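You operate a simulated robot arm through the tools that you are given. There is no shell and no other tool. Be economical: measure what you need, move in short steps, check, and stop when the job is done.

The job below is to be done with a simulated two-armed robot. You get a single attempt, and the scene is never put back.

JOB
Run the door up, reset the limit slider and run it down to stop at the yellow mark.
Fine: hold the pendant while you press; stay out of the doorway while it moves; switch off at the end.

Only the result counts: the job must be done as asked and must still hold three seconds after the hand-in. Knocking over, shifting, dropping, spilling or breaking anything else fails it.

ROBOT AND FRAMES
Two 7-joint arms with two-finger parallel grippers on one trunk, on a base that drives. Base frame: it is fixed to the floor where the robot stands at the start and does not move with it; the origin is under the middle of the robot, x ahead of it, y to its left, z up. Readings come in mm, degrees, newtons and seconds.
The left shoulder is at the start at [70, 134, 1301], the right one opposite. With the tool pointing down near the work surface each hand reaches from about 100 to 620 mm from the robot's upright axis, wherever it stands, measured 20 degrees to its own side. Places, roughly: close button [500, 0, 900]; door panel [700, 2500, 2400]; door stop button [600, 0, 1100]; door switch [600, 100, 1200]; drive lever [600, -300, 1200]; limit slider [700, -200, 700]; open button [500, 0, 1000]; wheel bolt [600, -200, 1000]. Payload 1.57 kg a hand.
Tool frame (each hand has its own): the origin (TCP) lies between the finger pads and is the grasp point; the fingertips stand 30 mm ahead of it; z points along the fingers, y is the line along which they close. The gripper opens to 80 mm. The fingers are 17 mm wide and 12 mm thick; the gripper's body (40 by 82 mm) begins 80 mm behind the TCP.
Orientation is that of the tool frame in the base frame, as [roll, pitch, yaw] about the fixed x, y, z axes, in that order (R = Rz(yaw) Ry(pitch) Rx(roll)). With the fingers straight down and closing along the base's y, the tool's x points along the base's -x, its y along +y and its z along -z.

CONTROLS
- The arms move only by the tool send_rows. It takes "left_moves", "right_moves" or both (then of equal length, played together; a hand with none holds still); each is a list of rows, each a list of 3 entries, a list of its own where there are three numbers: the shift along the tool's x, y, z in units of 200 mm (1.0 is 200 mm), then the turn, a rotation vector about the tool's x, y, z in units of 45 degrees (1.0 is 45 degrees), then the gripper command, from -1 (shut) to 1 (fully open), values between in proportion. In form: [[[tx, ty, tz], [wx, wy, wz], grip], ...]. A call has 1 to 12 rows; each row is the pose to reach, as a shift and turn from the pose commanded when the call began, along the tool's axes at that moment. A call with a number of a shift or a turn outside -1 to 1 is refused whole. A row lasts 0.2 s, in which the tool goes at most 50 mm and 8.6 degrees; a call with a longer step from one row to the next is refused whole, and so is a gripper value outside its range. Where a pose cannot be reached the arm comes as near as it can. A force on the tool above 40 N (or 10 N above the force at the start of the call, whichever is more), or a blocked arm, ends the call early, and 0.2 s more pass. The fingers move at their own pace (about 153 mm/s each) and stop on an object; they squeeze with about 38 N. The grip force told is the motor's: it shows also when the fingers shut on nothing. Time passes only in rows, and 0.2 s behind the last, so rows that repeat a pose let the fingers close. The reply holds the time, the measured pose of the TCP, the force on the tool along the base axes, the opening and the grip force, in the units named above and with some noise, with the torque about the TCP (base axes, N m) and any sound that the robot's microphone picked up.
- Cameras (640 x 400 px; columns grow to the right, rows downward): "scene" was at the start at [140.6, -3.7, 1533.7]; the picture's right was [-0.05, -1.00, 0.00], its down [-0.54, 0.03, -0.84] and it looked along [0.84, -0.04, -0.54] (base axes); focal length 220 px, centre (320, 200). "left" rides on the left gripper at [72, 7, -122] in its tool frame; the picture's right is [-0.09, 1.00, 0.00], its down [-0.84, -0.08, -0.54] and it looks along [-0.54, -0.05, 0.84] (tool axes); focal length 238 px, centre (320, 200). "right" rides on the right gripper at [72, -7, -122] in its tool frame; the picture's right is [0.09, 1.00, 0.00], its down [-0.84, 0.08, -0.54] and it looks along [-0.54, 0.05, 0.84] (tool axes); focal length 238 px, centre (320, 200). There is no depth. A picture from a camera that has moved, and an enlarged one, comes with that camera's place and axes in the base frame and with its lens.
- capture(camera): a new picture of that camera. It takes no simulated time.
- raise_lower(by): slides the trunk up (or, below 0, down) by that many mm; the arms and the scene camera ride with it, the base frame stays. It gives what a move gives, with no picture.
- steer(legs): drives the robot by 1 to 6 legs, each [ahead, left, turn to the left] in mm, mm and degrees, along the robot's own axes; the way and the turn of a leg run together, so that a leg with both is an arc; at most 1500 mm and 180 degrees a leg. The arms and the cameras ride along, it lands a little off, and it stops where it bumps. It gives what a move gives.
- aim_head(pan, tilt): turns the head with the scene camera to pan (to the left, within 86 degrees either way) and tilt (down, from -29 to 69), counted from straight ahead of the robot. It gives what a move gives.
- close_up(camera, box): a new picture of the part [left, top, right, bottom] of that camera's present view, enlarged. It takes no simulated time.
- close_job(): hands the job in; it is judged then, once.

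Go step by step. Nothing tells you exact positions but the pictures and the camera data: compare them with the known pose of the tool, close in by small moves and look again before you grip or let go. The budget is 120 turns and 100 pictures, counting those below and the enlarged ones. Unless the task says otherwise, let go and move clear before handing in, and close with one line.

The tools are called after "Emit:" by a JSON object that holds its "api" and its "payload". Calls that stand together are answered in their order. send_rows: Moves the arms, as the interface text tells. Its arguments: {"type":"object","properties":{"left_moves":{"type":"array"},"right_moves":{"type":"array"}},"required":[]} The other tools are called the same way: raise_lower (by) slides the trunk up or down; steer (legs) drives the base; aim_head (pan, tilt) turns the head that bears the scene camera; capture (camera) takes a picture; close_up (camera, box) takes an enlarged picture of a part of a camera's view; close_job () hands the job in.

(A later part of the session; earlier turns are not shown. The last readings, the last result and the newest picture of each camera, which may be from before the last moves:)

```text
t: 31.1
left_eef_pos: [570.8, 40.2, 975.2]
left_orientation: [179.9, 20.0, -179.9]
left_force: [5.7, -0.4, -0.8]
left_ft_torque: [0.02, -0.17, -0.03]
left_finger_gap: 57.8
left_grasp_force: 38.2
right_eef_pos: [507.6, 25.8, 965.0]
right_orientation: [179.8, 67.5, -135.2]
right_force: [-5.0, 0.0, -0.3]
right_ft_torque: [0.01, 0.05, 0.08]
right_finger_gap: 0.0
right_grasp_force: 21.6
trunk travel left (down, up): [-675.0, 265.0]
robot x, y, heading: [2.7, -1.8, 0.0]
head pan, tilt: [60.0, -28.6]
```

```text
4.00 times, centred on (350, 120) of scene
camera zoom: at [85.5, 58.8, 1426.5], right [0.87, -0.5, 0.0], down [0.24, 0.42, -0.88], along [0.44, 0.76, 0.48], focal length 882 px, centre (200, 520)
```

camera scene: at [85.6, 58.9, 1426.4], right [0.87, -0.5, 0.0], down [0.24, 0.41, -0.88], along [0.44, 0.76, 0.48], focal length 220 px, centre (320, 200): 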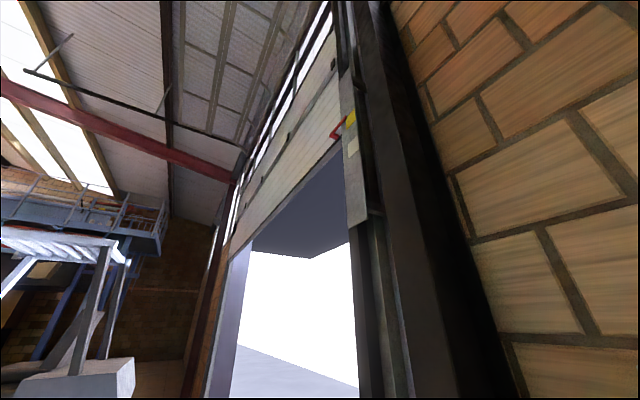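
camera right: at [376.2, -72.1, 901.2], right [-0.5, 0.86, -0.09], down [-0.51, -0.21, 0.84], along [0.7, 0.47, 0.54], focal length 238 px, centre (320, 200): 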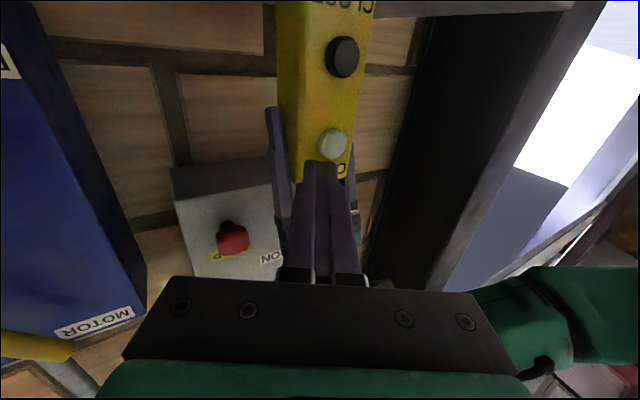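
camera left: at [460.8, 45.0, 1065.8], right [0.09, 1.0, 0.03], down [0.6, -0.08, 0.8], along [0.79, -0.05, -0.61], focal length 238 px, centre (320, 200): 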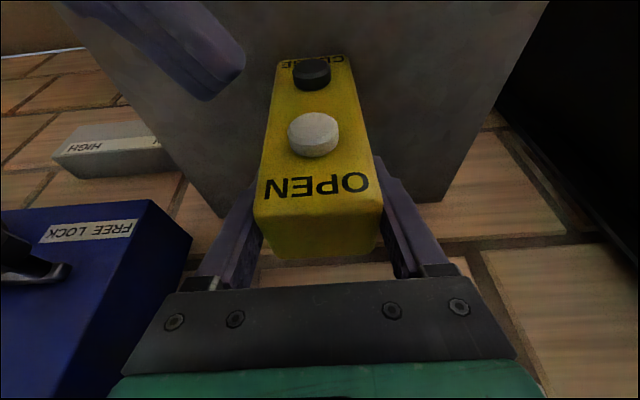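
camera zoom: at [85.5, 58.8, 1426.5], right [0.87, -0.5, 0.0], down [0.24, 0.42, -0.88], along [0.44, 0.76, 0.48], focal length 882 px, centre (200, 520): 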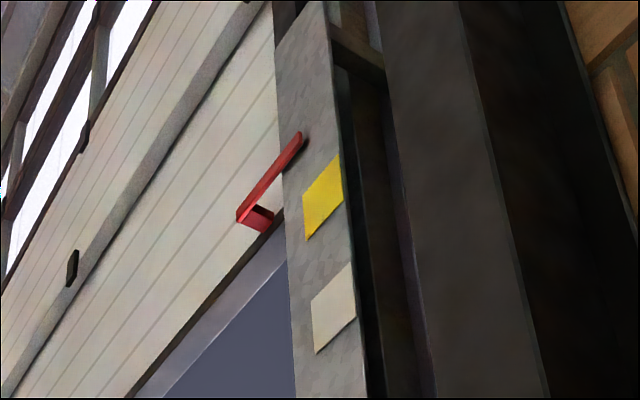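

The door rises while I hold OPEN. I keep holding until it stops.

Emit:
{"api": "send_rows", "payload": {"right_moves": [[[0, 0, 0], [0, 0, 0], -1], [[0, 0, 0], [0, 0, 0], -1], [[0, 0, 0], [0, 0, 0], -1], [[0, 0, 0], [0, 0, 0], -1], [[0, 0, 0], [0, 0, 0], -1], [[0, 0, 0], [0, 0, 0], -1], [[0, 0, 0], [0, 0, 0], -1], [[0, 0, 0], [0, 0, 0], -1], [[0, 0, 0], [0, 0, 0], -1], [[0, 0, 0], [0, 0, 0], -1], [[0, 0, 0], [0, 0, 0], -1], [[0, 0, 0], [0, 0, 0], -1]]}}

Emit:
{"api": "send_rows", "payload": {"right_moves": [[[0, 0, 0], [0, 0, 0], -1], [[0, 0, 0], [0, 0, 0], -1], [[0, 0, 0], [0, 0, 0], -1], [[0, 0, 0], [0, 0, 0], -1], [[0, 0, 0], [0, 0, 0], -1], [[0, 0, 0], [0, 0, 0], -1], [[0, 0, 0], [0, 0, 0], -1], [[0, 0, 0], [0, 0, 0], -1], [[0, 0, 0], [0, 0, 0], -1], [[0, 0, 0], [0, 0, 0], -1], [[0, 0, 0], [0, 0, 0], -1], [[0, 0, 0], [0, 0, 0], -1]]}}

Emit:
{"api": "capture", "payload": {"camera": "scene"}}

```text
t: 33.7
left_eef_pos: [570.0, 40.1, 974.4]
left_orientation: [-179.9, 20.1, -180.0]
left_force: [5.0, 0.3, -0.2]
left_ft_torque: [0.06, -0.06, 0.01]
left_finger_gap: 58.1
left_grasp_force: 37.7
right_eef_pos: [507.9, 26.0, 963.8]
right_orientation: [179.9, 67.5, -135.2]
right_force: [-5.5, 0.4, -0.4]
right_ft_torque: [-0.01, 0.06, 0.08]
right_finger_gap: 0.1
right_grasp_force: 21.3
trunk travel left (down, up): [-675.0, 265.0]
robot x, y, heading: [-2.3, -1.2, 0.0]
head pan, tilt: [60.0, -28.6]
```

```text
t: 36.3
left_eef_pos: [570.0, 39.9, 974.2]
left_orientation: [-179.9, 20.0, -180.0]
left_force: [4.0, -1.0, 0.4]
left_ft_torque: [0.06, -0.05, 0.04]
left_finger_gap: 57.9
left_grasp_force: 38.0
right_eef_pos: [508.2, 25.6, 964.0]
right_orientation: [179.8, 67.5, -135.2]
right_force: [-4.9, 0.6, -0.4]
right_ft_torque: [-0.01, 0.03, 0.12]
right_finger_gap: 0.0
right_grasp_force: 21.1
trunk travel left (down, up): [-675.0, 265.0]
robot x, y, heading: [-2.4, 1.0, 0.1]
head pan, tilt: [60.0, -28.6]
```

```text
65 pictures are left
camera scene: at [85.3, 58.8, 1426.5], right [0.87, -0.5, 0.0], down [0.24, 0.42, -0.88], along [0.44, 0.76, 0.48], focal length 220 px, centre (320, 200)
```

scene: 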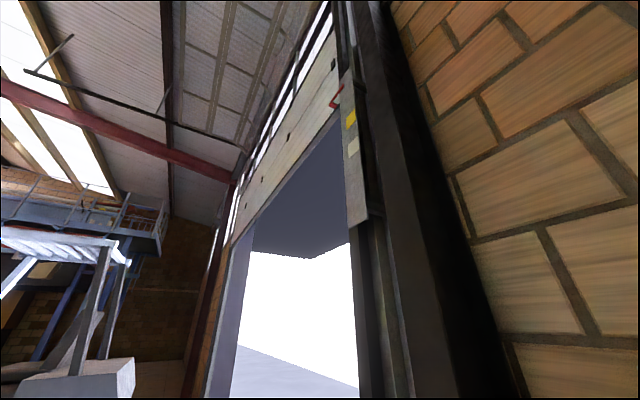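

Emit:
{"api": "close_up", "payload": {"camera": "scene", "box": [300, 60, 400, 160]}}

Emit:
{"api": "send_rows", "payload": {"right_moves": [[[0, 0, 0], [0, 0, 0], -1], [[0, 0, 0], [0, 0, 0], -1], [[0, 0, 0], [0, 0, 0], -1], [[0, 0, 0], [0, 0, 0], -1]]}}

Emit:
{"api": "close_up", "payload": {"camera": "scene", "box": [300, 60, 400, 160]}}

```text
4.00 times, centred on (350, 110) of scene
camera zoom: at [85.3, 58.8, 1426.5], right [0.87, -0.5, 0.0], down [0.24, 0.42, -0.88], along [0.44, 0.76, 0.48], focal length 882 px, centre (200, 560)
```

zoom: 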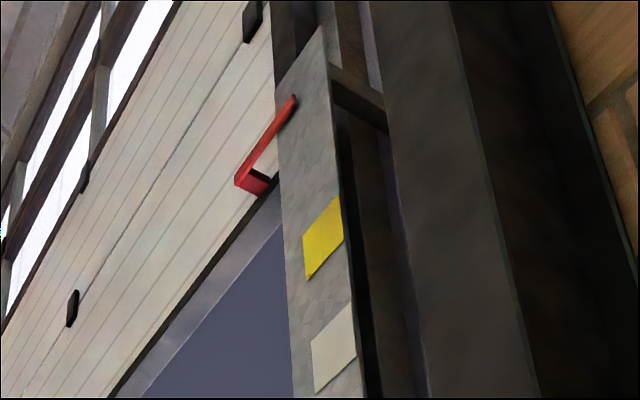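

```text
t: 37.3
left_eef_pos: [569.7, 40.0, 975.5]
left_orientation: [179.9, 20.0, 180.0]
left_force: [4.6, 0.5, 0.4]
left_ft_torque: [0.04, -0.02, 0.0]
left_finger_gap: 57.8
left_grasp_force: 37.6
right_eef_pos: [508.6, 26.6, 963.2]
right_orientation: [179.8, 67.4, -135.2]
right_force: [-4.5, -0.4, -0.2]
right_ft_torque: [-0.03, 0.0, 0.06]
right_finger_gap: 0.0
right_grasp_force: 20.9
trunk travel left (down, up): [-675.0, 265.0]
robot x, y, heading: [-0.7, -1.5, -0.0]
head pan, tilt: [60.0, -28.6]
```

```text
4.00 times, centred on (350, 110) of scene
camera zoom: at [85.3, 58.9, 1426.5], right [0.87, -0.5, 0.0], down [0.24, 0.42, -0.88], along [0.44, 0.76, 0.48], focal length 882 px, centre (200, 560)
```

zoom: 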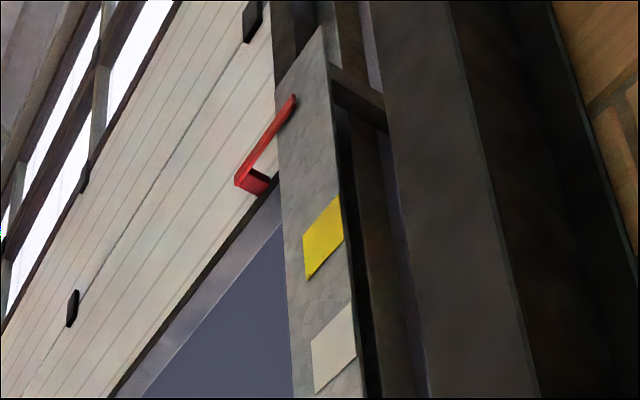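

The door has stopped at its top. I release OPEN, keep the left hand on the pendant, and take the right hand round toward the limit slider at about [650, -218, 727].

Emit:
{"api": "send_rows", "payload": {"right_moves": [[[0.027, 0.071, -0.065], [0, 0, 0], -1], [[0.08, 0.05, -0.2], [0, 0, 0], -1], [[0.15, 0.0, -0.36], [0, 0, 0], -1], [[0.222, -0.028, -0.535], [0, 0, 0], -1]]}}

Emit:
{"api": "send_rows", "payload": {"right_moves": [[[0.027, -0.07, -0.065], [0.154, 0, 0.064], -1], [[0.054, -0.14, -0.13], [0.308, 0, 0.128], -1], [[0.081, -0.21, -0.195], [0.462, 0, 0.192], -1], [[0.108, -0.28, -0.26], [0.616, 0, 0.255], -1], [[0.135, -0.35, -0.325], [0.77, 0, 0.32], -1], [[0.163, -0.424, -0.39], [0.924, 0, 0.383], -1]]}}

Emit:
{"api": "aim_head", "payload": {"pan": 0, "tilt": 45}}

Emit:
{"api": "capture", "payload": {"camera": "scene"}}

```text
t: 38.3
left_eef_pos: [569.3, 39.1, 975.1]
left_orientation: [179.8, 20.0, 180.0]
left_force: [-0.2, 0.4, 0.1]
left_ft_torque: [0.02, -0.05, 0.01]
left_finger_gap: 57.7
left_grasp_force: 38.3
right_eef_pos: [429.1, -59.8, 964.3]
right_orientation: [179.8, 67.5, -135.2]
right_force: [0.7, -0.4, 0.3]
right_ft_torque: [0.0, -0.01, -0.02]
right_finger_gap: 0.1
right_grasp_force: 21.0
trunk travel left (down, up): [-675.0, 265.0]
robot x, y, heading: [-0.8, -2.6, -0.0]
head pan, tilt: [60.0, -28.6]
```

```text
t: 39.7
left_eef_pos: [570.3, 40.0, 975.0]
left_orientation: [-180.0, 20.0, -180.0]
left_force: [0.6, 0.4, -0.6]
left_ft_torque: [0.07, 0.0, 0.0]
left_finger_gap: 57.7
left_grasp_force: 37.6
right_eef_pos: [466.8, -189.4, 946.3]
right_orientation: [180.0, 67.5, 179.8]
right_force: [-0.2, -0.8, 1.1]
right_ft_torque: [0.03, 0.0, 0.0]
right_finger_gap: 0.1
right_grasp_force: 21.2
right hand out of reach, approached as far as the arm can: row 3, 4, 5, 6
trunk travel left (down, up): [-675.0, 265.0]
robot x, y, heading: [-2.3, -0.4, 0.3]
head pan, tilt: [60.0, -28.6]
```

```text
t: 41.1
left_eef_pos: [570.4, 40.8, 974.1]
left_orientation: [-180.0, 20.0, 180.0]
left_force: [0.8, -0.4, -0.3]
left_ft_torque: [0.05, -0.04, 0.03]
left_finger_gap: 57.7
left_grasp_force: 37.9
right_eef_pos: [467.9, -190.1, 945.4]
right_orientation: [179.9, 67.4, 180.0]
right_force: [-0.4, -0.4, 0.7]
right_ft_torque: [0.01, -0.01, 0.02]
right_finger_gap: 0.0
right_grasp_force: 21.7
trunk travel left (down, up): [-675.0, 265.0]
robot x, y, heading: [0.2, 0.2, 0.2]
head pan, tilt: [0.0, 45.0]
```

```text
62 pictures are left
camera scene: at [133.1, 0.8, 1315.5], right [0.0, -1.0, 0.0], down [-0.71, 0.0, -0.71], along [0.71, 0.0, -0.71], focal length 220 px, centre (320, 200)
```

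scene: 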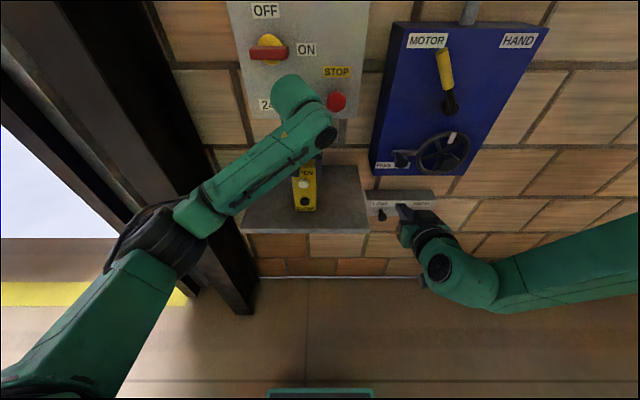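

Emit:
{"api": "send_rows", "payload": {"right_moves": [[[0.16, -0.03, 0.085], [0, 0.155, 0], -0.5], [[0.32, -0.07, 0.17], [0, 0.31, 0], -0.5], [[0.48, -0.1, 0.255], [0, 0.465, 0], -0.3], [[0.65, -0.14, 0.34], [0, 0.62, 0], -0.3]]}}

Emit:
{"api": "capture", "payload": {"camera": "right"}}

Emit:
{"api": "close_up", "payload": {"camera": "scene", "box": [350, 130, 510, 230]}}

```text
t: 42.1
left_eef_pos: [571.0, 38.9, 975.1]
left_orientation: [179.9, 20.0, 180.0]
left_force: [1.3, 0.1, 0.8]
left_ft_torque: [0.0, -0.04, 0.01]
left_finger_gap: 57.9
left_grasp_force: 37.9
right_eef_pos: [480.1, -218.3, 797.3]
right_orientation: [-180.0, 39.4, 179.9]
right_force: [0.1, 0.6, -0.1]
right_ft_torque: [0.01, -0.02, -0.04]
right_finger_gap: 28.1
right_grasp_force: 0.0
trunk travel left (down, up): [-675.0, 265.0]
robot x, y, heading: [3.3, -2.3, 0.0]
head pan, tilt: [0.0, 45.0]
```

```text
61 pictures are left
camera right: at [347.2, -224.8, 846.9], right [-0.07, 1.0, -0.06], down [0.3, 0.08, 0.95], along [0.95, 0.05, -0.31], focal length 238 px, centre (320, 200)
```

right: 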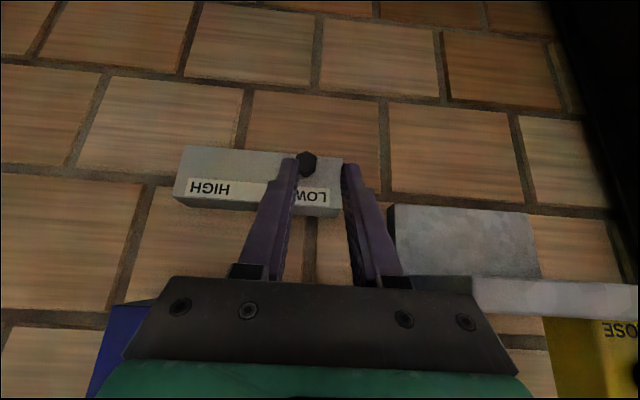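

```text
4.00 times, centred on (430, 180) of scene
camera zoom: at [133.4, 0.5, 1315.4], right [0.0, -1.0, 0.0], down [-0.71, 0.0, -0.71], along [0.71, 0.0, -0.71], focal length 882 px, centre (-120, 280)
```

zoom: 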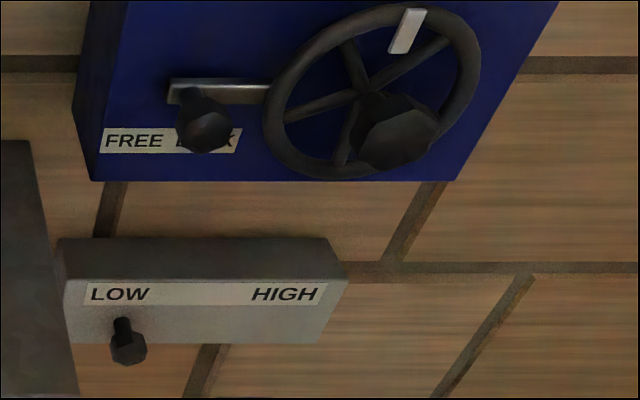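

The slider knob is at about [675, -232, 683] with the box face at x≈711. I approach it with a shallower hand and open fingers.

Emit:
{"api": "send_rows", "payload": {"right_moves": [[[-0.08, -0.02, 0.18], [0, -0.1, 0], 0.1], [[-0.16, -0.04, 0.37], [0, -0.2, 0], 0.1], [[-0.24, -0.06, 0.55], [0, -0.333, 0], 0.1], [[-0.32, -0.07, 0.736], [0, -0.333, 0], 0.1]]}}

Emit:
{"api": "capture", "payload": {"camera": "right"}}

Emit:
{"api": "close_up", "payload": {"camera": "scene", "box": [350, 130, 510, 230]}}

```text
t: 43.1
left_eef_pos: [570.9, 40.5, 974.7]
left_orientation: [180.0, 20.0, -179.9]
left_force: [-0.1, 0.3, -0.5]
left_ft_torque: [-0.04, 0.01, 0.0]
left_finger_gap: 57.8
left_grasp_force: 38.2
right_eef_pos: [580.4, -250.1, 794.4]
right_orientation: [180.0, 54.5, 180.0]
right_force: [-0.9, -0.4, 0.8]
right_ft_torque: [-0.02, 0.0, -0.01]
right_finger_gap: 43.8
right_grasp_force: 0.0
right hand out of reach, approached as far as the arm can: row 2, 3, 4
trunk travel left (down, up): [-675.0, 265.0]
robot x, y, heading: [-1.8, -0.9, -0.1]
head pan, tilt: [0.0, 45.0]
```

```text
59 pictures are left
camera right: at [439.2, -257.4, 807.4], right [-0.05, 1.0, -0.07], down [0.04, 0.08, 1.0], along [1.0, 0.05, -0.05], focal length 238 px, centre (320, 200)
```

right: 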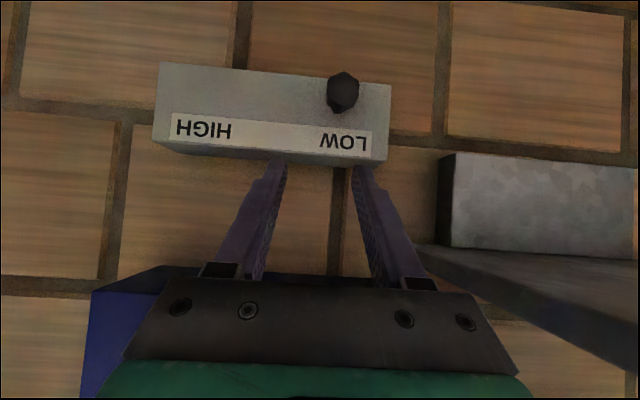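

```text
4.00 times, centred on (430, 180) of scene
camera zoom: at [133.2, 1.1, 1315.4], right [0.0, -1.0, 0.0], down [-0.71, 0.0, -0.71], along [0.71, 0.0, -0.71], focal length 882 px, centre (-120, 280)
```

zoom: 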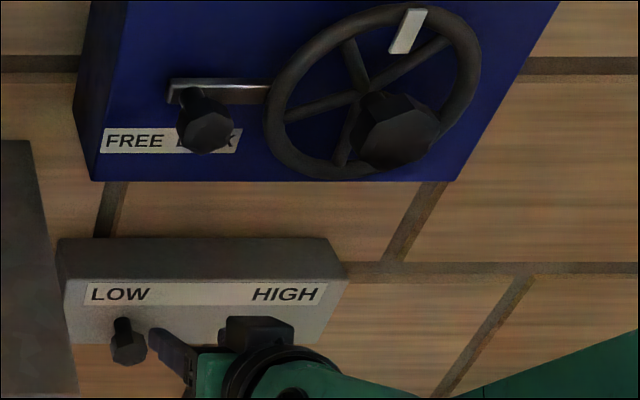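

The slider is too low for this trunk height. I let go of the pendant, withdraw the left hand high, and lower the trunk by 300 mm.

Emit:
{"api": "send_rows", "payload": {"left_moves": [[[0, 0, 0], [0, 0, 0], 0.5], [[0, 0, 0], [0, 0, 0], 1], [[0, 0, 0], [0, 0, 0], 1], [[0, 0, -0.1], [0, 0, 0], 1], [[0, 0, -0.25], [0, 0, 0], 1], [[0, 0, -0.45], [0, 0, 0], 1], [[0, 0, -0.65], [0, 0, 0], 1], [[0, 0, -0.85], [0, 0, 0], 1], [[0, 0, -1.0], [0, 0, 0], 1]], "right_moves": [[[0, 0, 0], [0, 0, 0], 0.1], [[0, 0, 0], [0, 0, 0], 0.1], [[0, 0, 0], [0, 0, 0], 0.1], [[0, 0, -0.1], [0, 0, 0], 0.1], [[0, 0, -0.2], [0, 0, 0], 0.1], [[0, 0, -0.2], [0, 0, 0], 0.1], [[0, 0, -0.2], [0, 0, 0], 0.1], [[0, 0, -0.2], [0, 0, 0], 0.1], [[0, 0, -0.2], [0, 0, 0], 0.1]]}}

Emit:
{"api": "send_rows", "payload": {"left_moves": [[[0.05, 0.08, -0.16], [0, 0, 0], 1], [[0.1, 0.16, -0.33], [0, 0, 0], 1], [[0.15, 0.24, -0.49], [0, 0, 0], 1], [[0.2, 0.32, -0.66], [0, 0, 0], 1], [[0.245, 0.4, -0.82], [0, 0, 0], 1]]}}

Emit:
{"api": "capture", "payload": {"camera": "scene"}}

```text
t: 45.1
left_eef_pos: [499.7, 39.9, 1163.5]
left_orientation: [-179.9, 20.0, -179.9]
left_force: [-0.1, -0.7, -0.4]
left_ft_torque: [0.01, -0.03, -0.01]
left_finger_gap: 79.9
left_grasp_force: 0.1
right_eef_pos: [547.8, -250.3, 817.6]
right_orientation: [-180.0, 54.6, 179.9]
right_force: [0.5, -0.2, 0.4]
right_ft_torque: [-0.01, 0.04, 0.04]
right_finger_gap: 43.9
right_grasp_force: 0.0
trunk travel left (down, up): [-675.0, 265.0]
robot x, y, heading: [-0.0, -2.1, 0.0]
head pan, tilt: [0.0, 45.0]
```

```text
t: 46.4
left_eef_pos: [398.0, 118.8, 1302.7]
left_orientation: [-179.9, 20.2, 179.9]
left_force: [-0.2, -0.3, -0.6]
left_ft_torque: [0.01, -0.03, 0.0]
left_finger_gap: 80.2
left_grasp_force: 0.1
right_eef_pos: [546.4, -250.3, 817.2]
right_orientation: [179.9, 54.6, 179.9]
right_force: [-0.4, 0.0, -0.3]
right_ft_torque: [0.0, 0.02, 0.01]
right_finger_gap: 44.3
right_grasp_force: 0.0
trunk travel left (down, up): [-675.0, 265.0]
robot x, y, heading: [3.6, 2.2, 0.1]
head pan, tilt: [0.0, 45.0]
```

```text
57 pictures are left
camera scene: at [130.8, 1.1, 1315.6], right [0.0, -1.0, 0.0], down [-0.71, 0.0, -0.71], along [0.71, 0.0, -0.71], focal length 220 px, centre (320, 200)
```

scene: 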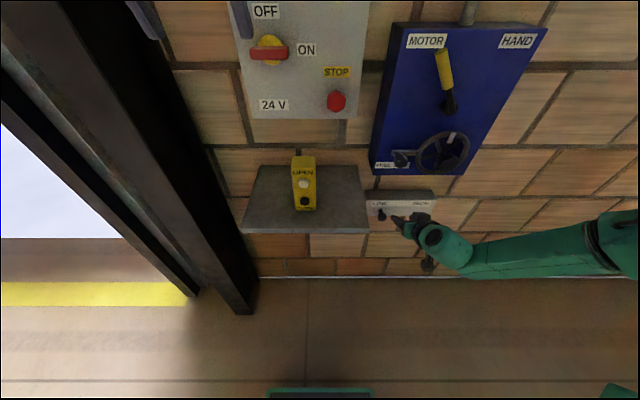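

Emit:
{"api": "raise_lower", "payload": {"by": -300}}

Emit:
{"api": "capture", "payload": {"camera": "right"}}

```text
t: 49.4
left_eef_pos: [400.1, 120.2, 1000.2]
left_orientation: [-179.9, 20.1, -180.0]
left_force: [0.4, -1.1, 0.3]
left_ft_torque: [0.03, 0.01, -0.04]
left_finger_gap: 79.9
left_grasp_force: 0.0
right_eef_pos: [547.9, -250.5, 517.1]
right_orientation: [179.9, 54.5, 179.9]
right_force: [-0.4, -0.3, -0.1]
right_ft_torque: [0.01, -0.01, 0.0]
right_finger_gap: 44.2
right_grasp_force: 0.1
trunk travel left (down, up): [-375.0, 565.0]
robot x, y, heading: [-1.4, 0.7, 0.1]
head pan, tilt: [0.0, 45.0]
```

```text
56 pictures are left
camera right: at [407.3, -257.0, 529.9], right [-0.05, 1.0, -0.07], down [0.04, 0.08, 1.0], along [1.0, 0.05, -0.05], focal length 238 px, centre (320, 200)
```

right: 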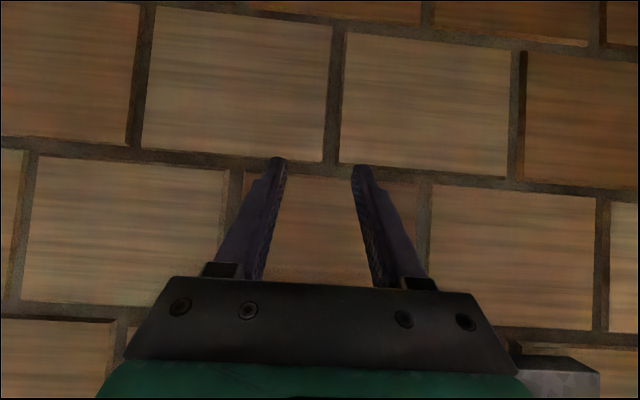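

Emit:
{"api": "send_rows", "payload": {"right_moves": [[[-0.14, 0.02, -0.1], [0, -0.06, 0], 0.1], [[-0.28, 0.04, -0.2], [0, -0.11, 0], 0.1], [[-0.42, 0.05, -0.3], [0, -0.17, 0], 0.1], [[-0.56, 0.07, -0.4], [0, -0.22, 0], 0.1], [[-0.7, 0.08, -0.5], [0, -0.28, 0], 0.1], [[-0.826, 0.09, -0.59], [0, -0.333, 0], 0.1]]}}

Emit:
{"api": "capture", "payload": {"camera": "right"}}

Emit:
{"api": "capture", "payload": {"camera": "scene"}}

```text
t: 50.8
left_eef_pos: [400.9, 120.2, 999.6]
left_orientation: [-180.0, 20.0, -180.0]
left_force: [0.2, 0.3, 0.5]
left_ft_torque: [0.0, 0.03, -0.01]
left_finger_gap: 80.2
left_grasp_force: 0.0
right_eef_pos: [546.1, -230.7, 720.3]
right_orientation: [-179.9, 69.6, -180.0]
right_force: [1.0, -0.9, -0.4]
right_ft_torque: [-0.04, -0.01, 0.0]
right_finger_gap: 44.3
right_grasp_force: 0.2
trunk travel left (down, up): [-375.0, 565.0]
robot x, y, heading: [3.1, 1.0, 0.0]
head pan, tilt: [0.0, 45.0]
```

```text
55 pictures are left
camera right: at [407.0, -239.2, 696.1], right [-0.03, 1.0, -0.09], down [-0.22, 0.08, 0.97], along [0.98, 0.05, 0.21], focal length 238 px, centre (320, 200)
```

right: 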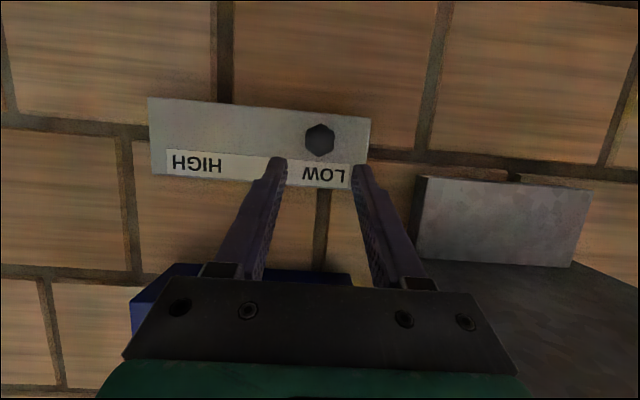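

```text
54 pictures are left
camera scene: at [132.5, 1.0, 1015.5], right [0.0, -1.0, 0.0], down [-0.71, 0.0, -0.71], along [0.71, 0.0, -0.71], focal length 220 px, centre (320, 200)
```

scene: 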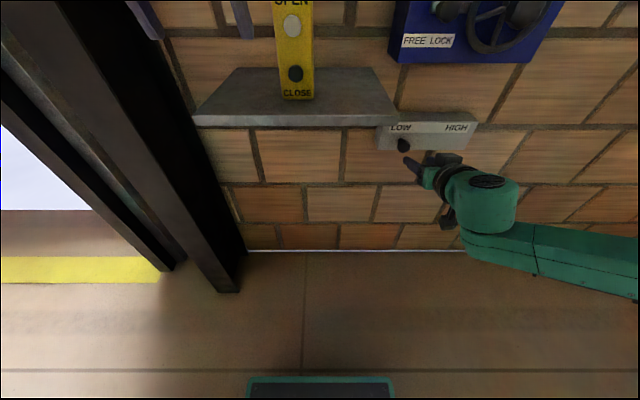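

Emit:
{"api": "send_rows", "payload": {"right_moves": [[[-0.065, 0, 0.15], [0, 0, 0], 0.1], [[-0.065, 0, 0.3], [0, 0, 0], 0.1], [[-0.065, 0, 0.45], [0, 0, 0], 0.1], [[-0.065, 0, 0.585], [0, 0, 0], 0.1]]}}

Emit:
{"api": "capture", "payload": {"camera": "right"}}

```text
t: 51.8
left_eef_pos: [400.0, 119.0, 1000.3]
left_orientation: [180.0, 19.8, -180.0]
left_force: [-0.2, 0.2, -1.0]
left_ft_torque: [0.03, 0.03, -0.01]
left_finger_gap: 79.8
left_grasp_force: 0.0
right_eef_pos: [662.2, -232.6, 691.6]
right_orientation: [179.8, 69.6, 179.8]
right_force: [0.5, 0.3, -0.1]
right_ft_torque: [0.01, -0.02, 0.0]
right_finger_gap: 44.1
right_grasp_force: 0.1
trunk travel left (down, up): [-375.0, 565.0]
robot x, y, heading: [1.3, -0.2, 0.1]
head pan, tilt: [0.0, 45.0]
```

```text
53 pictures are left
camera right: at [523.0, -239.6, 666.8], right [-0.03, 1.0, -0.09], down [-0.21, 0.08, 0.97], along [0.98, 0.05, 0.21], focal length 238 px, centre (320, 200)
```

right: 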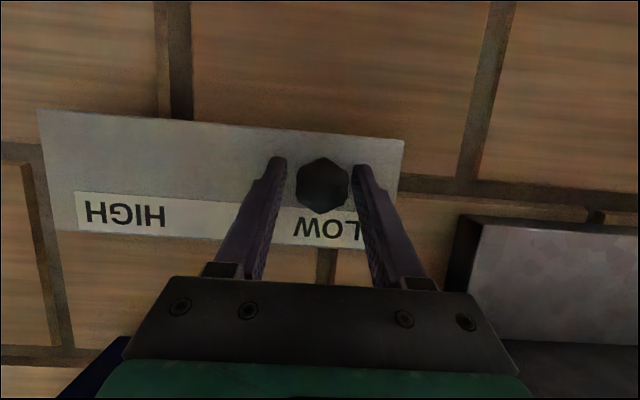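

The knob is between the fingers; I close on it.

Emit:
{"api": "send_rows", "payload": {"right_moves": [[[0, 0, 0.02], [0, 0, 0], 0], [[0, 0, 0.02], [0, 0, 0], -0.3], [[0, 0, 0.02], [0, 0, 0], -0.6], [[0, 0, 0.02], [0, 0, 0], -1], [[0, 0, 0.02], [0, 0, 0], -1]]}}

Emit:
{"api": "capture", "payload": {"camera": "right"}}

```text
t: 53.0
left_eef_pos: [399.1, 120.0, 1000.6]
left_orientation: [-180.0, 20.0, -179.9]
left_force: [-0.5, -0.2, -0.2]
left_ft_torque: [-0.01, 0.01, 0.02]
left_finger_gap: 80.0
left_grasp_force: 0.1
right_eef_pos: [665.6, -233.1, 689.6]
right_orientation: [179.9, 69.5, 180.0]
right_force: [-0.6, -0.1, -0.8]
right_ft_torque: [-0.02, 0.04, 0.31]
right_finger_gap: 31.4
right_grasp_force: 39.9
trunk travel left (down, up): [-375.0, 565.0]
robot x, y, heading: [0.8, 2.3, 0.1]
head pan, tilt: [0.0, 45.0]
```

```text
52 pictures are left
camera right: at [526.4, -239.7, 665.7], right [-0.03, 1.0, -0.09], down [-0.21, 0.08, 0.97], along [0.98, 0.05, 0.21], focal length 238 px, centre (320, 200)
```

right: 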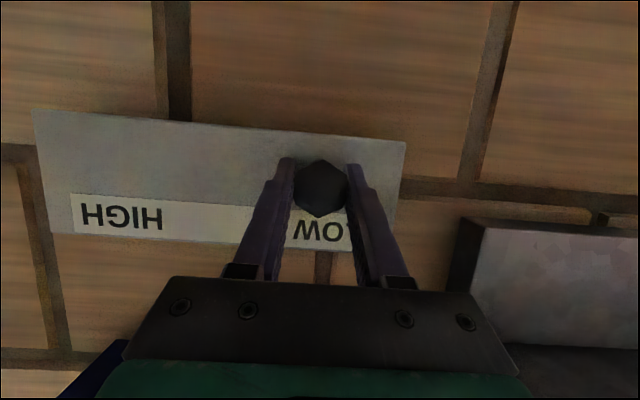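

Emit:
{"api": "send_rows", "payload": {"right_moves": [[[0, -0.06, 0.02], [0, 0, 0], -1], [[0, -0.12, 0.02], [0, 0, 0], -1], [[0, -0.18, 0.02], [0, 0, 0], -1], [[0, -0.24, 0.02], [0, 0, 0], -1], [[0, -0.3, 0.02], [0, 0, 0], -1]]}}

Emit:
{"api": "capture", "payload": {"camera": "right"}}

```text
t: 54.1
left_eef_pos: [396.3, 119.4, 1002.5]
left_orientation: [179.9, 20.3, -179.9]
left_force: [-0.4, 1.0, 0.3]
left_ft_torque: [0.02, -0.02, -0.02]
left_finger_gap: 80.1
left_grasp_force: 0.1
right_eef_pos: [664.1, -293.1, 689.7]
right_orientation: [179.9, 69.6, 179.8]
right_force: [-39.3, 1.1, -7.5]
right_ft_torque: [0.0, 0.08, 0.32]
right_finger_gap: 31.3
right_grasp_force: 40.0
trunk travel left (down, up): [-375.0, 565.0]
robot x, y, heading: [-0.4, -2.0, 0.1]
head pan, tilt: [0.0, 45.0]
```

```text
51 pictures are left
camera right: at [526.7, -299.9, 665.5], right [-0.03, 1.0, -0.09], down [-0.22, 0.08, 0.97], along [0.98, 0.05, 0.21], focal length 238 px, centre (320, 200)
```

right: 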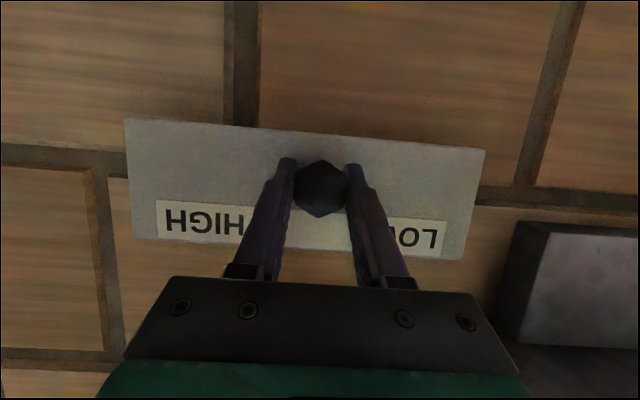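

The knob is now about mid-slot, but the tips are pressing the box face; I ease back, open and withdraw, then look.

Emit:
{"api": "send_rows", "payload": {"right_moves": [[[0, 0, -0.03], [0, 0, 0], -1], [[0, 0, -0.03], [0, 0, 0], 0], [[0, 0, -0.03], [0, 0, 0], 0.3], [[0, 0, -0.03], [0, 0, 0], 0.4], [[0, 0, -0.2], [0, 0, 0], 0.4], [[0, 0, -0.4], [0, 0, 0], 0.4], [[0, 0, -0.6], [0, 0, 0], 0.4]]}}

Emit:
{"api": "capture", "payload": {"camera": "right"}}

```text
t: 55.8
left_eef_pos: [399.7, 119.7, 1000.6]
left_orientation: [-179.9, 20.0, 179.9]
left_force: [-0.8, -0.8, -0.8]
left_ft_torque: [-0.04, -0.07, 0.06]
left_finger_gap: 79.7
left_grasp_force: 0.1
right_eef_pos: [556.7, -293.9, 731.0]
right_orientation: [179.8, 69.7, 179.9]
right_force: [0.1, 0.5, -0.4]
right_ft_torque: [0.03, 0.01, 0.0]
right_finger_gap: 55.8
right_grasp_force: 0.0
trunk travel left (down, up): [-375.0, 565.0]
robot x, y, heading: [-3.2, 2.1, -0.2]
head pan, tilt: [0.0, 45.0]
```

```text
50 pictures are left
camera right: at [417.0, -299.6, 706.8], right [-0.03, 1.0, -0.09], down [-0.22, 0.08, 0.97], along [0.98, 0.05, 0.21], focal length 238 px, centre (320, 200)
```

right: 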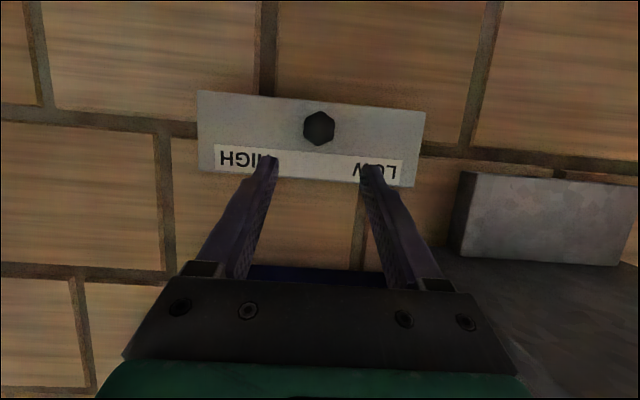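

The knob is mid-way. I withdraw the right hand and raise the trunk 200 mm, a height that may serve both the pendant and the slider.

Emit:
{"api": "send_rows", "payload": {"right_moves": [[[0, 0.05, -0.2], [0, 0, 0], 0], [[0, 0.1, -0.4], [0, 0, 0], -1], [[0, 0.15, -0.6], [0, 0, 0], -1]]}}

Emit:
{"api": "raise_lower", "payload": {"by": 200}}

Emit:
{"api": "capture", "payload": {"camera": "left"}}

```text
t: 56.5
left_eef_pos: [400.2, 120.2, 1000.0]
left_orientation: [-179.9, 20.0, 180.0]
left_force: [-0.3, -0.2, 0.5]
left_ft_torque: [-0.03, 0.0, 0.0]
left_finger_gap: 80.1
left_grasp_force: 0.1
right_eef_pos: [498.7, -275.1, 781.2]
right_orientation: [-179.8, 69.6, -179.8]
right_force: [0.0, -0.5, 0.5]
right_ft_torque: [0.03, -0.02, -0.01]
right_finger_gap: 0.0
right_grasp_force: 21.4
right hand out of reach, approached as far as the arm can: row 2, 3
trunk travel left (down, up): [-375.0, 565.0]
robot x, y, heading: [2.1, -2.5, 0.1]
head pan, tilt: [0.0, 45.0]
```

```text
t: 58.7
left_eef_pos: [399.7, 120.5, 1200.7]
left_orientation: [180.0, 20.0, 179.9]
left_force: [0.0, -0.3, -0.4]
left_ft_torque: [-0.01, -0.02, 0.01]
left_finger_gap: 80.2
left_grasp_force: 0.1
right_eef_pos: [499.7, -275.3, 981.2]
right_orientation: [179.9, 69.5, 179.9]
right_force: [0.7, 0.3, -0.1]
right_ft_torque: [-0.01, 0.0, 0.0]
right_finger_gap: 0.0
right_grasp_force: 21.0
trunk travel left (down, up): [-575.0, 365.0]
robot x, y, heading: [-0.1, 1.8, -0.2]
head pan, tilt: [0.0, 45.0]
```

```text
49 pictures are left
camera left: at [290.5, 124.6, 1291.2], right [0.09, 1.0, 0.03], down [0.6, -0.08, 0.8], along [0.79, -0.05, -0.61], focal length 238 px, centre (320, 200)
```

left: 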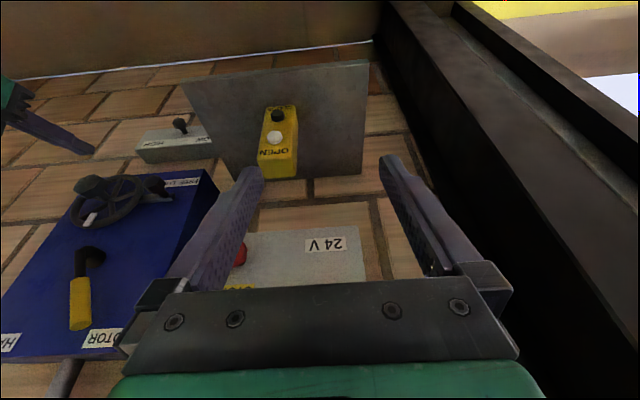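

Emit:
{"api": "send_rows", "payload": {"left_moves": [[[-0.07, -0.08, 0.14], [0, 0, 0], 1], [[-0.14, -0.16, 0.28], [0, 0, 0], 1], [[-0.21, -0.24, 0.42], [0, 0, 0], 1], [[-0.28, -0.32, 0.56], [0, 0, 0], 1], [[-0.35, -0.4, 0.7], [0, 0, 0], 1], [[-0.415, -0.402, 0.848], [0, 0, 0], 1]]}}

Emit:
{"api": "capture", "payload": {"camera": "left"}}

```text
t: 60.1
left_eef_pos: [538.5, 38.4, 1070.0]
left_orientation: [180.0, 19.9, -180.0]
left_force: [0.0, -0.3, -0.7]
left_ft_torque: [0.0, 0.04, 0.01]
left_finger_gap: 80.1
left_grasp_force: 0.1
right_eef_pos: [500.6, -274.2, 980.7]
right_orientation: [180.0, 69.4, 179.8]
right_force: [0.4, 0.1, 0.8]
right_ft_torque: [0.01, -0.01, -0.01]
right_finger_gap: 0.3
right_grasp_force: 21.3
trunk travel left (down, up): [-575.0, 365.0]
robot x, y, heading: [-1.1, -0.7, -0.2]
head pan, tilt: [0.0, 45.0]
```

```text
48 pictures are left
camera left: at [428.7, 43.8, 1160.7], right [0.09, 1.0, 0.03], down [0.6, -0.08, 0.79], along [0.79, -0.05, -0.61], focal length 238 px, centre (320, 200)
```

left: 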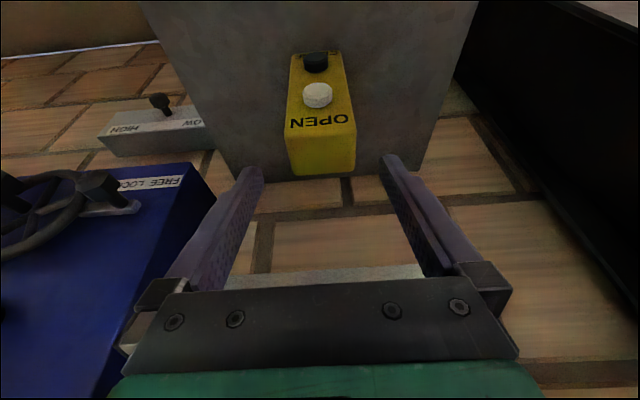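

Emit:
{"api": "send_rows", "payload": {"left_moves": [[[0, 0.006, 0.15], [0, 0, 0], 1], [[0, 0.006, 0.3], [0, 0, 0], 1], [[0, 0.006, 0.42], [0, 0, 0], 1], [[0, 0.006, 0.5], [0, 0, 0], 1], [[0, 0.006, 0.5], [0, 0, 0], 0.5], [[0, 0.006, 0.5], [0, 0, 0], 0], [[0, 0.006, 0.5], [0, 0, 0], -1], [[0, 0.006, 0.5], [0, 0, 0], -1]]}}

Emit:
{"api": "send_rows", "payload": {"right_moves": [[[0, 0.1, -0.2], [0, 0, 0], -1], [[0, 0.15, -0.35], [0, 0, 0], -1], [[0, 0.2, -0.4], [0, 0, 0], -1]]}}

Emit:
{"api": "capture", "payload": {"camera": "left"}}

```text
t: 61.9
left_eef_pos: [571.0, 40.5, 974.6]
left_orientation: [-180.0, 19.9, 180.0]
left_force: [-1.0, -0.8, -0.2]
left_ft_torque: [0.01, -0.01, -0.03]
left_finger_gap: 57.9
left_grasp_force: 37.7
right_eef_pos: [501.1, -275.6, 980.1]
right_orientation: [179.8, 69.5, 179.9]
right_force: [-0.8, 0.0, -1.0]
right_ft_torque: [0.03, 0.03, 0.0]
right_finger_gap: 0.0
right_grasp_force: 21.0
trunk travel left (down, up): [-575.0, 365.0]
robot x, y, heading: [2.6, -1.4, 0.0]
head pan, tilt: [0.0, 45.0]
```

```text
t: 62.7
left_eef_pos: [570.3, 40.4, 974.2]
left_orientation: [180.0, 19.9, 180.0]
left_force: [-0.4, 0.6, -0.4]
left_ft_torque: [0.0, -0.02, 0.05]
left_finger_gap: 57.6
left_grasp_force: 38.3
right_eef_pos: [501.9, -255.6, 1015.8]
right_orientation: [-180.0, 69.5, 180.0]
right_force: [0.0, 0.0, -0.3]
right_ft_torque: [0.05, -0.01, 0.0]
right_finger_gap: 0.0
right_grasp_force: 21.4
right hand out of reach, approached as far as the arm can: row 1, 2, 3
trunk travel left (down, up): [-575.0, 365.0]
robot x, y, heading: [-2.7, -0.2, 0.2]
head pan, tilt: [0.0, 45.0]
```

```text
47 pictures are left
camera left: at [461.3, 45.0, 1065.7], right [0.09, 1.0, 0.03], down [0.6, -0.08, 0.79], along [0.79, -0.05, -0.61], focal length 238 px, centre (320, 200)
```

left: 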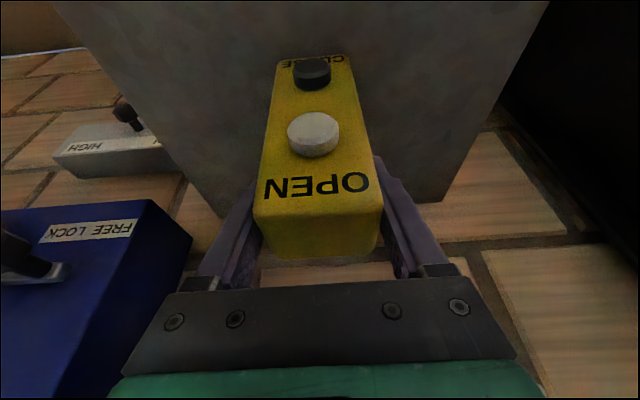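

Emit:
{"api": "send_rows", "payload": {"right_moves": [[[0.03, 0.1, 0], [-0.156, 0, -0.058], -1], [[0.08, 0.2, -0.03], [-0.312, 0, -0.117], -1], [[0.15, 0.32, -0.07], [-0.468, 0, -0.175], -1], [[0.23, 0.43, -0.12], [-0.625, 0, -0.233], -1], [[0.32, 0.54, -0.17], [-0.78, 0, -0.292], -1], [[0.4, 0.65, -0.223], [-0.937, 0, -0.35], -1]]}}

Emit:
{"api": "capture", "payload": {"camera": "scene"}}

```text
t: 64.1
left_eef_pos: [570.1, 39.1, 974.9]
left_orientation: [180.0, 19.9, -179.9]
left_force: [-1.1, 0.4, 0.0]
left_ft_torque: [-0.01, -0.03, 0.0]
left_finger_gap: 57.8
left_grasp_force: 38.6
right_eef_pos: [469.3, -136.5, 959.6]
right_orientation: [179.7, 69.6, -135.1]
right_force: [0.5, 0.5, 0.3]
right_ft_torque: [-0.01, -0.01, 0.02]
right_finger_gap: 0.0
right_grasp_force: 20.8
right hand out of reach, approached as far as the arm can: row 2, 3, 4, 5, 6
trunk travel left (down, up): [-575.0, 365.0]
robot x, y, heading: [-1.9, 2.4, 0.2]
head pan, tilt: [0.0, 45.0]
```

```text
46 pictures are left
camera scene: at [133.3, 0.9, 1215.4], right [0.0, -1.0, 0.0], down [-0.71, 0.0, -0.71], along [0.71, 0.0, -0.71], focal length 220 px, centre (320, 200)
```

scene: 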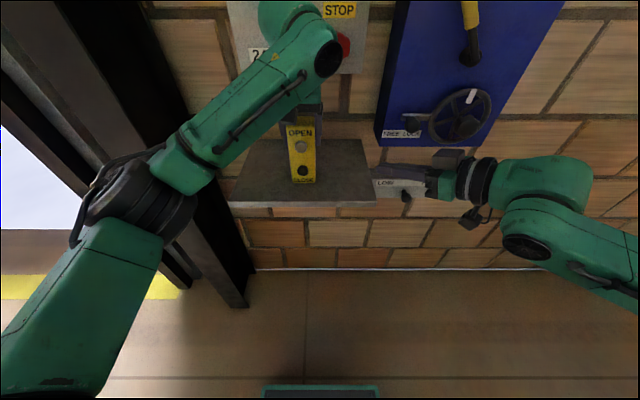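

Emit:
{"api": "send_rows", "payload": {"right_moves": [[[0.03, 0.11, 0.1], [0, 0, 0], -1], [[0.07, 0.22, 0.2], [0, 0, 0], -1], [[0.11, 0.33, 0.3], [0, 0, 0], -1], [[0.14, 0.44, 0.41], [0, 0, 0], -1]]}}

Emit:
{"api": "capture", "payload": {"camera": "left"}}

Emit:
{"api": "capture", "payload": {"camera": "right"}}

```text
t: 65.1
left_eef_pos: [570.6, 40.2, 974.5]
left_orientation: [-179.9, 19.9, -179.9]
left_force: [0.5, 0.1, -0.6]
left_ft_torque: [-0.01, -0.02, 0.01]
left_finger_gap: 57.7
left_grasp_force: 37.9
right_eef_pos: [454.0, -26.6, 905.4]
right_orientation: [179.9, 69.6, -135.2]
right_force: [0.7, -0.4, -0.3]
right_ft_torque: [0.0, 0.01, 0.0]
right_finger_gap: 0.0
right_grasp_force: 21.3
right hand out of reach, approached as far as the arm can: row 1
trunk travel left (down, up): [-575.0, 365.0]
robot x, y, heading: [3.1, -0.2, -0.0]
head pan, tilt: [0.0, 45.0]
```

```text
45 pictures are left
camera left: at [461.6, 45.4, 1065.6], right [0.09, 1.0, 0.03], down [0.6, -0.08, 0.79], along [0.79, -0.05, -0.61], focal length 238 px, centre (320, 200)
```

left: 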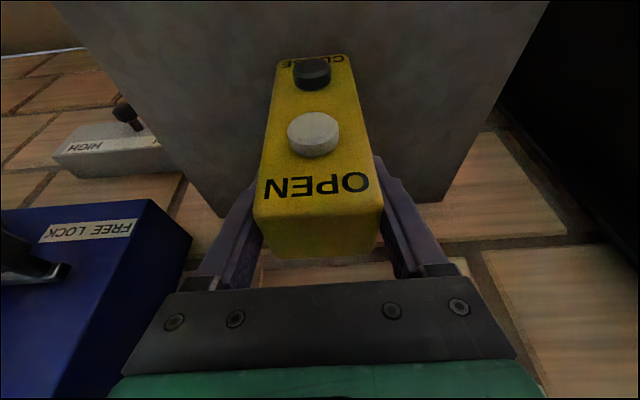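

```text
44 pictures are left
camera right: at [360.9, -131.1, 881.7], right [-0.73, 0.68, -0.09], down [-0.21, -0.1, 0.97], along [0.66, 0.73, 0.21], focal length 238 px, centre (320, 200)
```

right: 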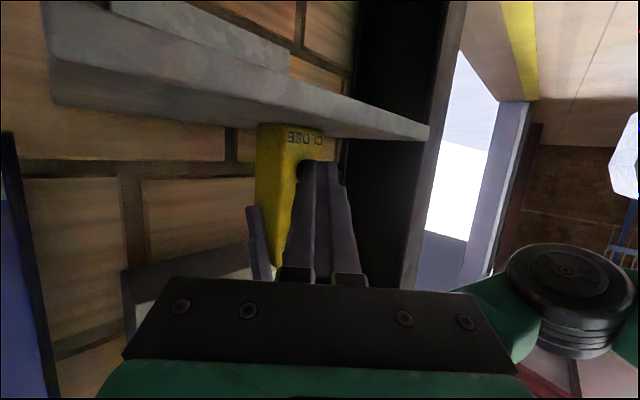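

Emit:
{"api": "send_rows", "payload": {"right_moves": [[[-0.045, 0.03, 0.15], [0, 0, 0], -1], [[-0.09, 0.059, 0.29], [0, 0, 0], -1]]}}

Emit:
{"api": "close_up", "payload": {"camera": "left", "box": [220, 20, 420, 145]}}

Emit:
{"api": "close_up", "payload": {"camera": "right", "box": [220, 80, 420, 205]}}

```text
t: 65.7
left_eef_pos: [570.2, 40.5, 973.8]
left_orientation: [-180.0, 19.9, 180.0]
left_force: [1.1, 0.0, 0.1]
left_ft_torque: [-0.02, -0.02, 0.01]
left_finger_gap: 57.7
left_grasp_force: 38.0
right_eef_pos: [487.9, 24.4, 900.9]
right_orientation: [179.8, 69.6, -135.2]
right_force: [-0.6, 0.1, -1.2]
right_ft_torque: [0.01, 0.01, 0.02]
right_finger_gap: 0.0
right_grasp_force: 21.1
trunk travel left (down, up): [-575.0, 365.0]
robot x, y, heading: [-0.3, -3.4, -0.2]
head pan, tilt: [0.0, 45.0]
```

```text
3.20 times, centred on (320, 82) of left
camera zoom: at [461.5, 45.3, 1065.6], right [0.09, 1.0, 0.03], down [0.6, -0.08, 0.79], along [0.79, -0.05, -0.61], focal length 763 px, centre (320, 576)
```

zoom: 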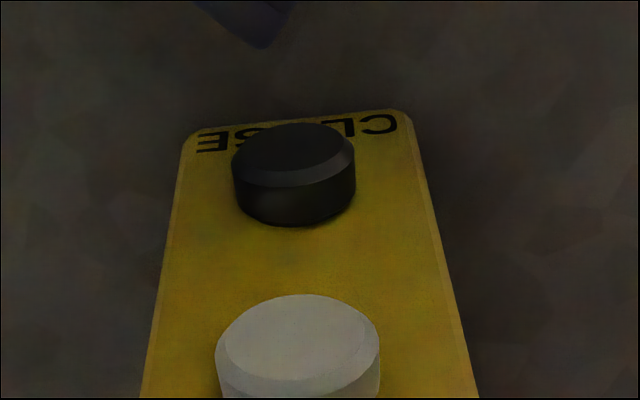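

```text
3.20 times, centred on (320, 142) of right
camera zoom: at [394.4, -79.6, 878.7], right [-0.73, 0.68, -0.09], down [-0.21, -0.1, 0.97], along [0.66, 0.72, 0.21], focal length 763 px, centre (320, 384)
```

zoom: 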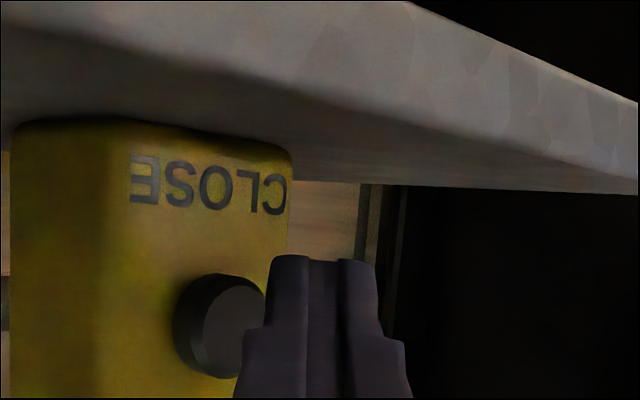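

I raise the tip to the CLOSE button's height and turn the head to watch the door before pressing.

Emit:
{"api": "send_rows", "payload": {"right_moves": [[[-0.056, -0.018, 0.021], [0, 0, 0], -1]]}}

Emit:
{"api": "close_up", "payload": {"camera": "left", "box": [220, 20, 420, 145]}}

Emit:
{"api": "aim_head", "payload": {"pan": 60, "tilt": -29}}

Emit:
{"api": "capture", "payload": {"camera": "scene"}}

```text
t: 66.1
left_eef_pos: [571.2, 41.4, 975.1]
left_orientation: [180.0, 19.9, -180.0]
left_force: [-1.4, 0.3, 0.8]
left_ft_torque: [-0.01, -0.03, 0.02]
left_finger_gap: 57.7
left_grasp_force: 38.3
right_eef_pos: [496.6, 26.7, 912.3]
right_orientation: [179.9, 69.5, -135.0]
right_force: [0.0, 0.6, -0.4]
right_ft_torque: [-0.01, 0.01, -0.04]
right_finger_gap: 0.1
right_grasp_force: 21.7
trunk travel left (down, up): [-575.0, 365.0]
robot x, y, heading: [-2.5, 0.1, 0.1]
head pan, tilt: [0.0, 45.0]
```

```text
3.20 times, centred on (320, 82) of left
camera zoom: at [461.4, 45.3, 1065.6], right [0.09, 1.0, 0.03], down [0.6, -0.08, 0.79], along [0.79, -0.05, -0.61], focal length 763 px, centre (320, 576)
```

zoom: 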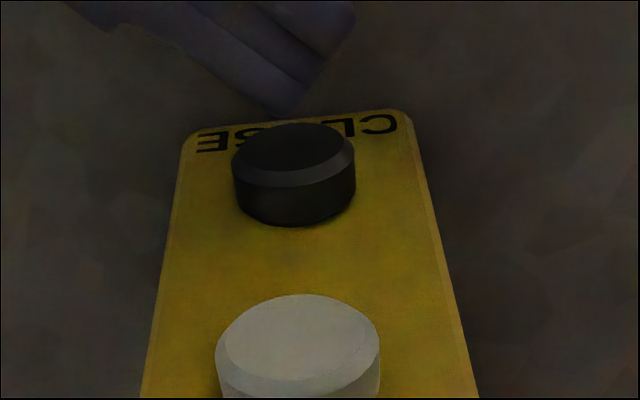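

```text
t: 67.6
left_eef_pos: [571.0, 40.4, 975.0]
left_orientation: [-180.0, 19.8, 180.0]
left_force: [1.0, 0.2, -0.2]
left_ft_torque: [0.03, 0.01, 0.02]
left_finger_gap: 57.9
left_grasp_force: 37.9
right_eef_pos: [496.3, 25.9, 911.7]
right_orientation: [179.9, 69.5, -135.1]
right_force: [0.2, 0.1, -0.1]
right_ft_torque: [-0.02, -0.04, -0.02]
right_finger_gap: 0.0
right_grasp_force: 21.3
trunk travel left (down, up): [-575.0, 365.0]
robot x, y, heading: [-0.4, -3.0, -0.1]
head pan, tilt: [60.0, -28.6]
```

```text
40 pictures are left
camera scene: at [85.7, 59.0, 1326.4], right [0.87, -0.5, 0.0], down [0.24, 0.41, -0.88], along [0.44, 0.76, 0.48], focal length 220 px, centre (320, 200)
```

scene: 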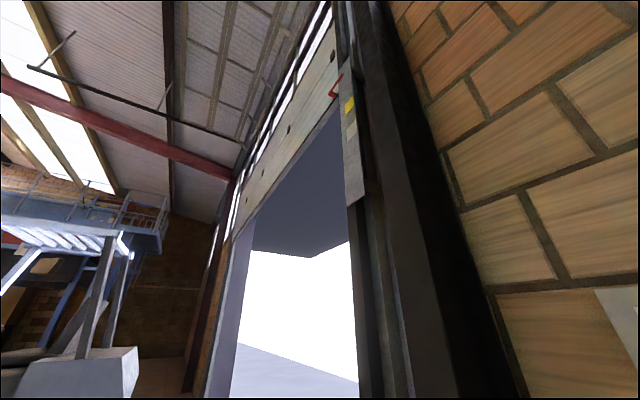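

Emit:
{"api": "send_rows", "payload": {"right_moves": [[[-0.005, -0.014, 0.013], [0, 0, 0], -1], [[-0.0085, -0.025, 0.023], [0, 0, 0], -1], [[-0.012, -0.035, 0.033], [0, 0, 0], -1]]}}

```text
t: 68.4
left_eef_pos: [571.2, 39.0, 975.8]
left_orientation: [-179.9, 19.8, 180.0]
left_force: [2.8, 0.3, -1.0]
left_ft_torque: [0.02, -0.29, -0.05]
left_finger_gap: 57.9
left_grasp_force: 38.0
right_eef_pos: [506.2, 26.3, 911.8]
right_orientation: [179.9, 69.5, -134.9]
right_force: [-3.7, -0.5, 0.8]
right_ft_torque: [0.0, -0.01, 0.06]
right_finger_gap: 0.0
right_grasp_force: 21.4
trunk travel left (down, up): [-575.0, 365.0]
robot x, y, heading: [1.7, -0.5, -0.3]
head pan, tilt: [60.0, -28.6]
heard: click
```

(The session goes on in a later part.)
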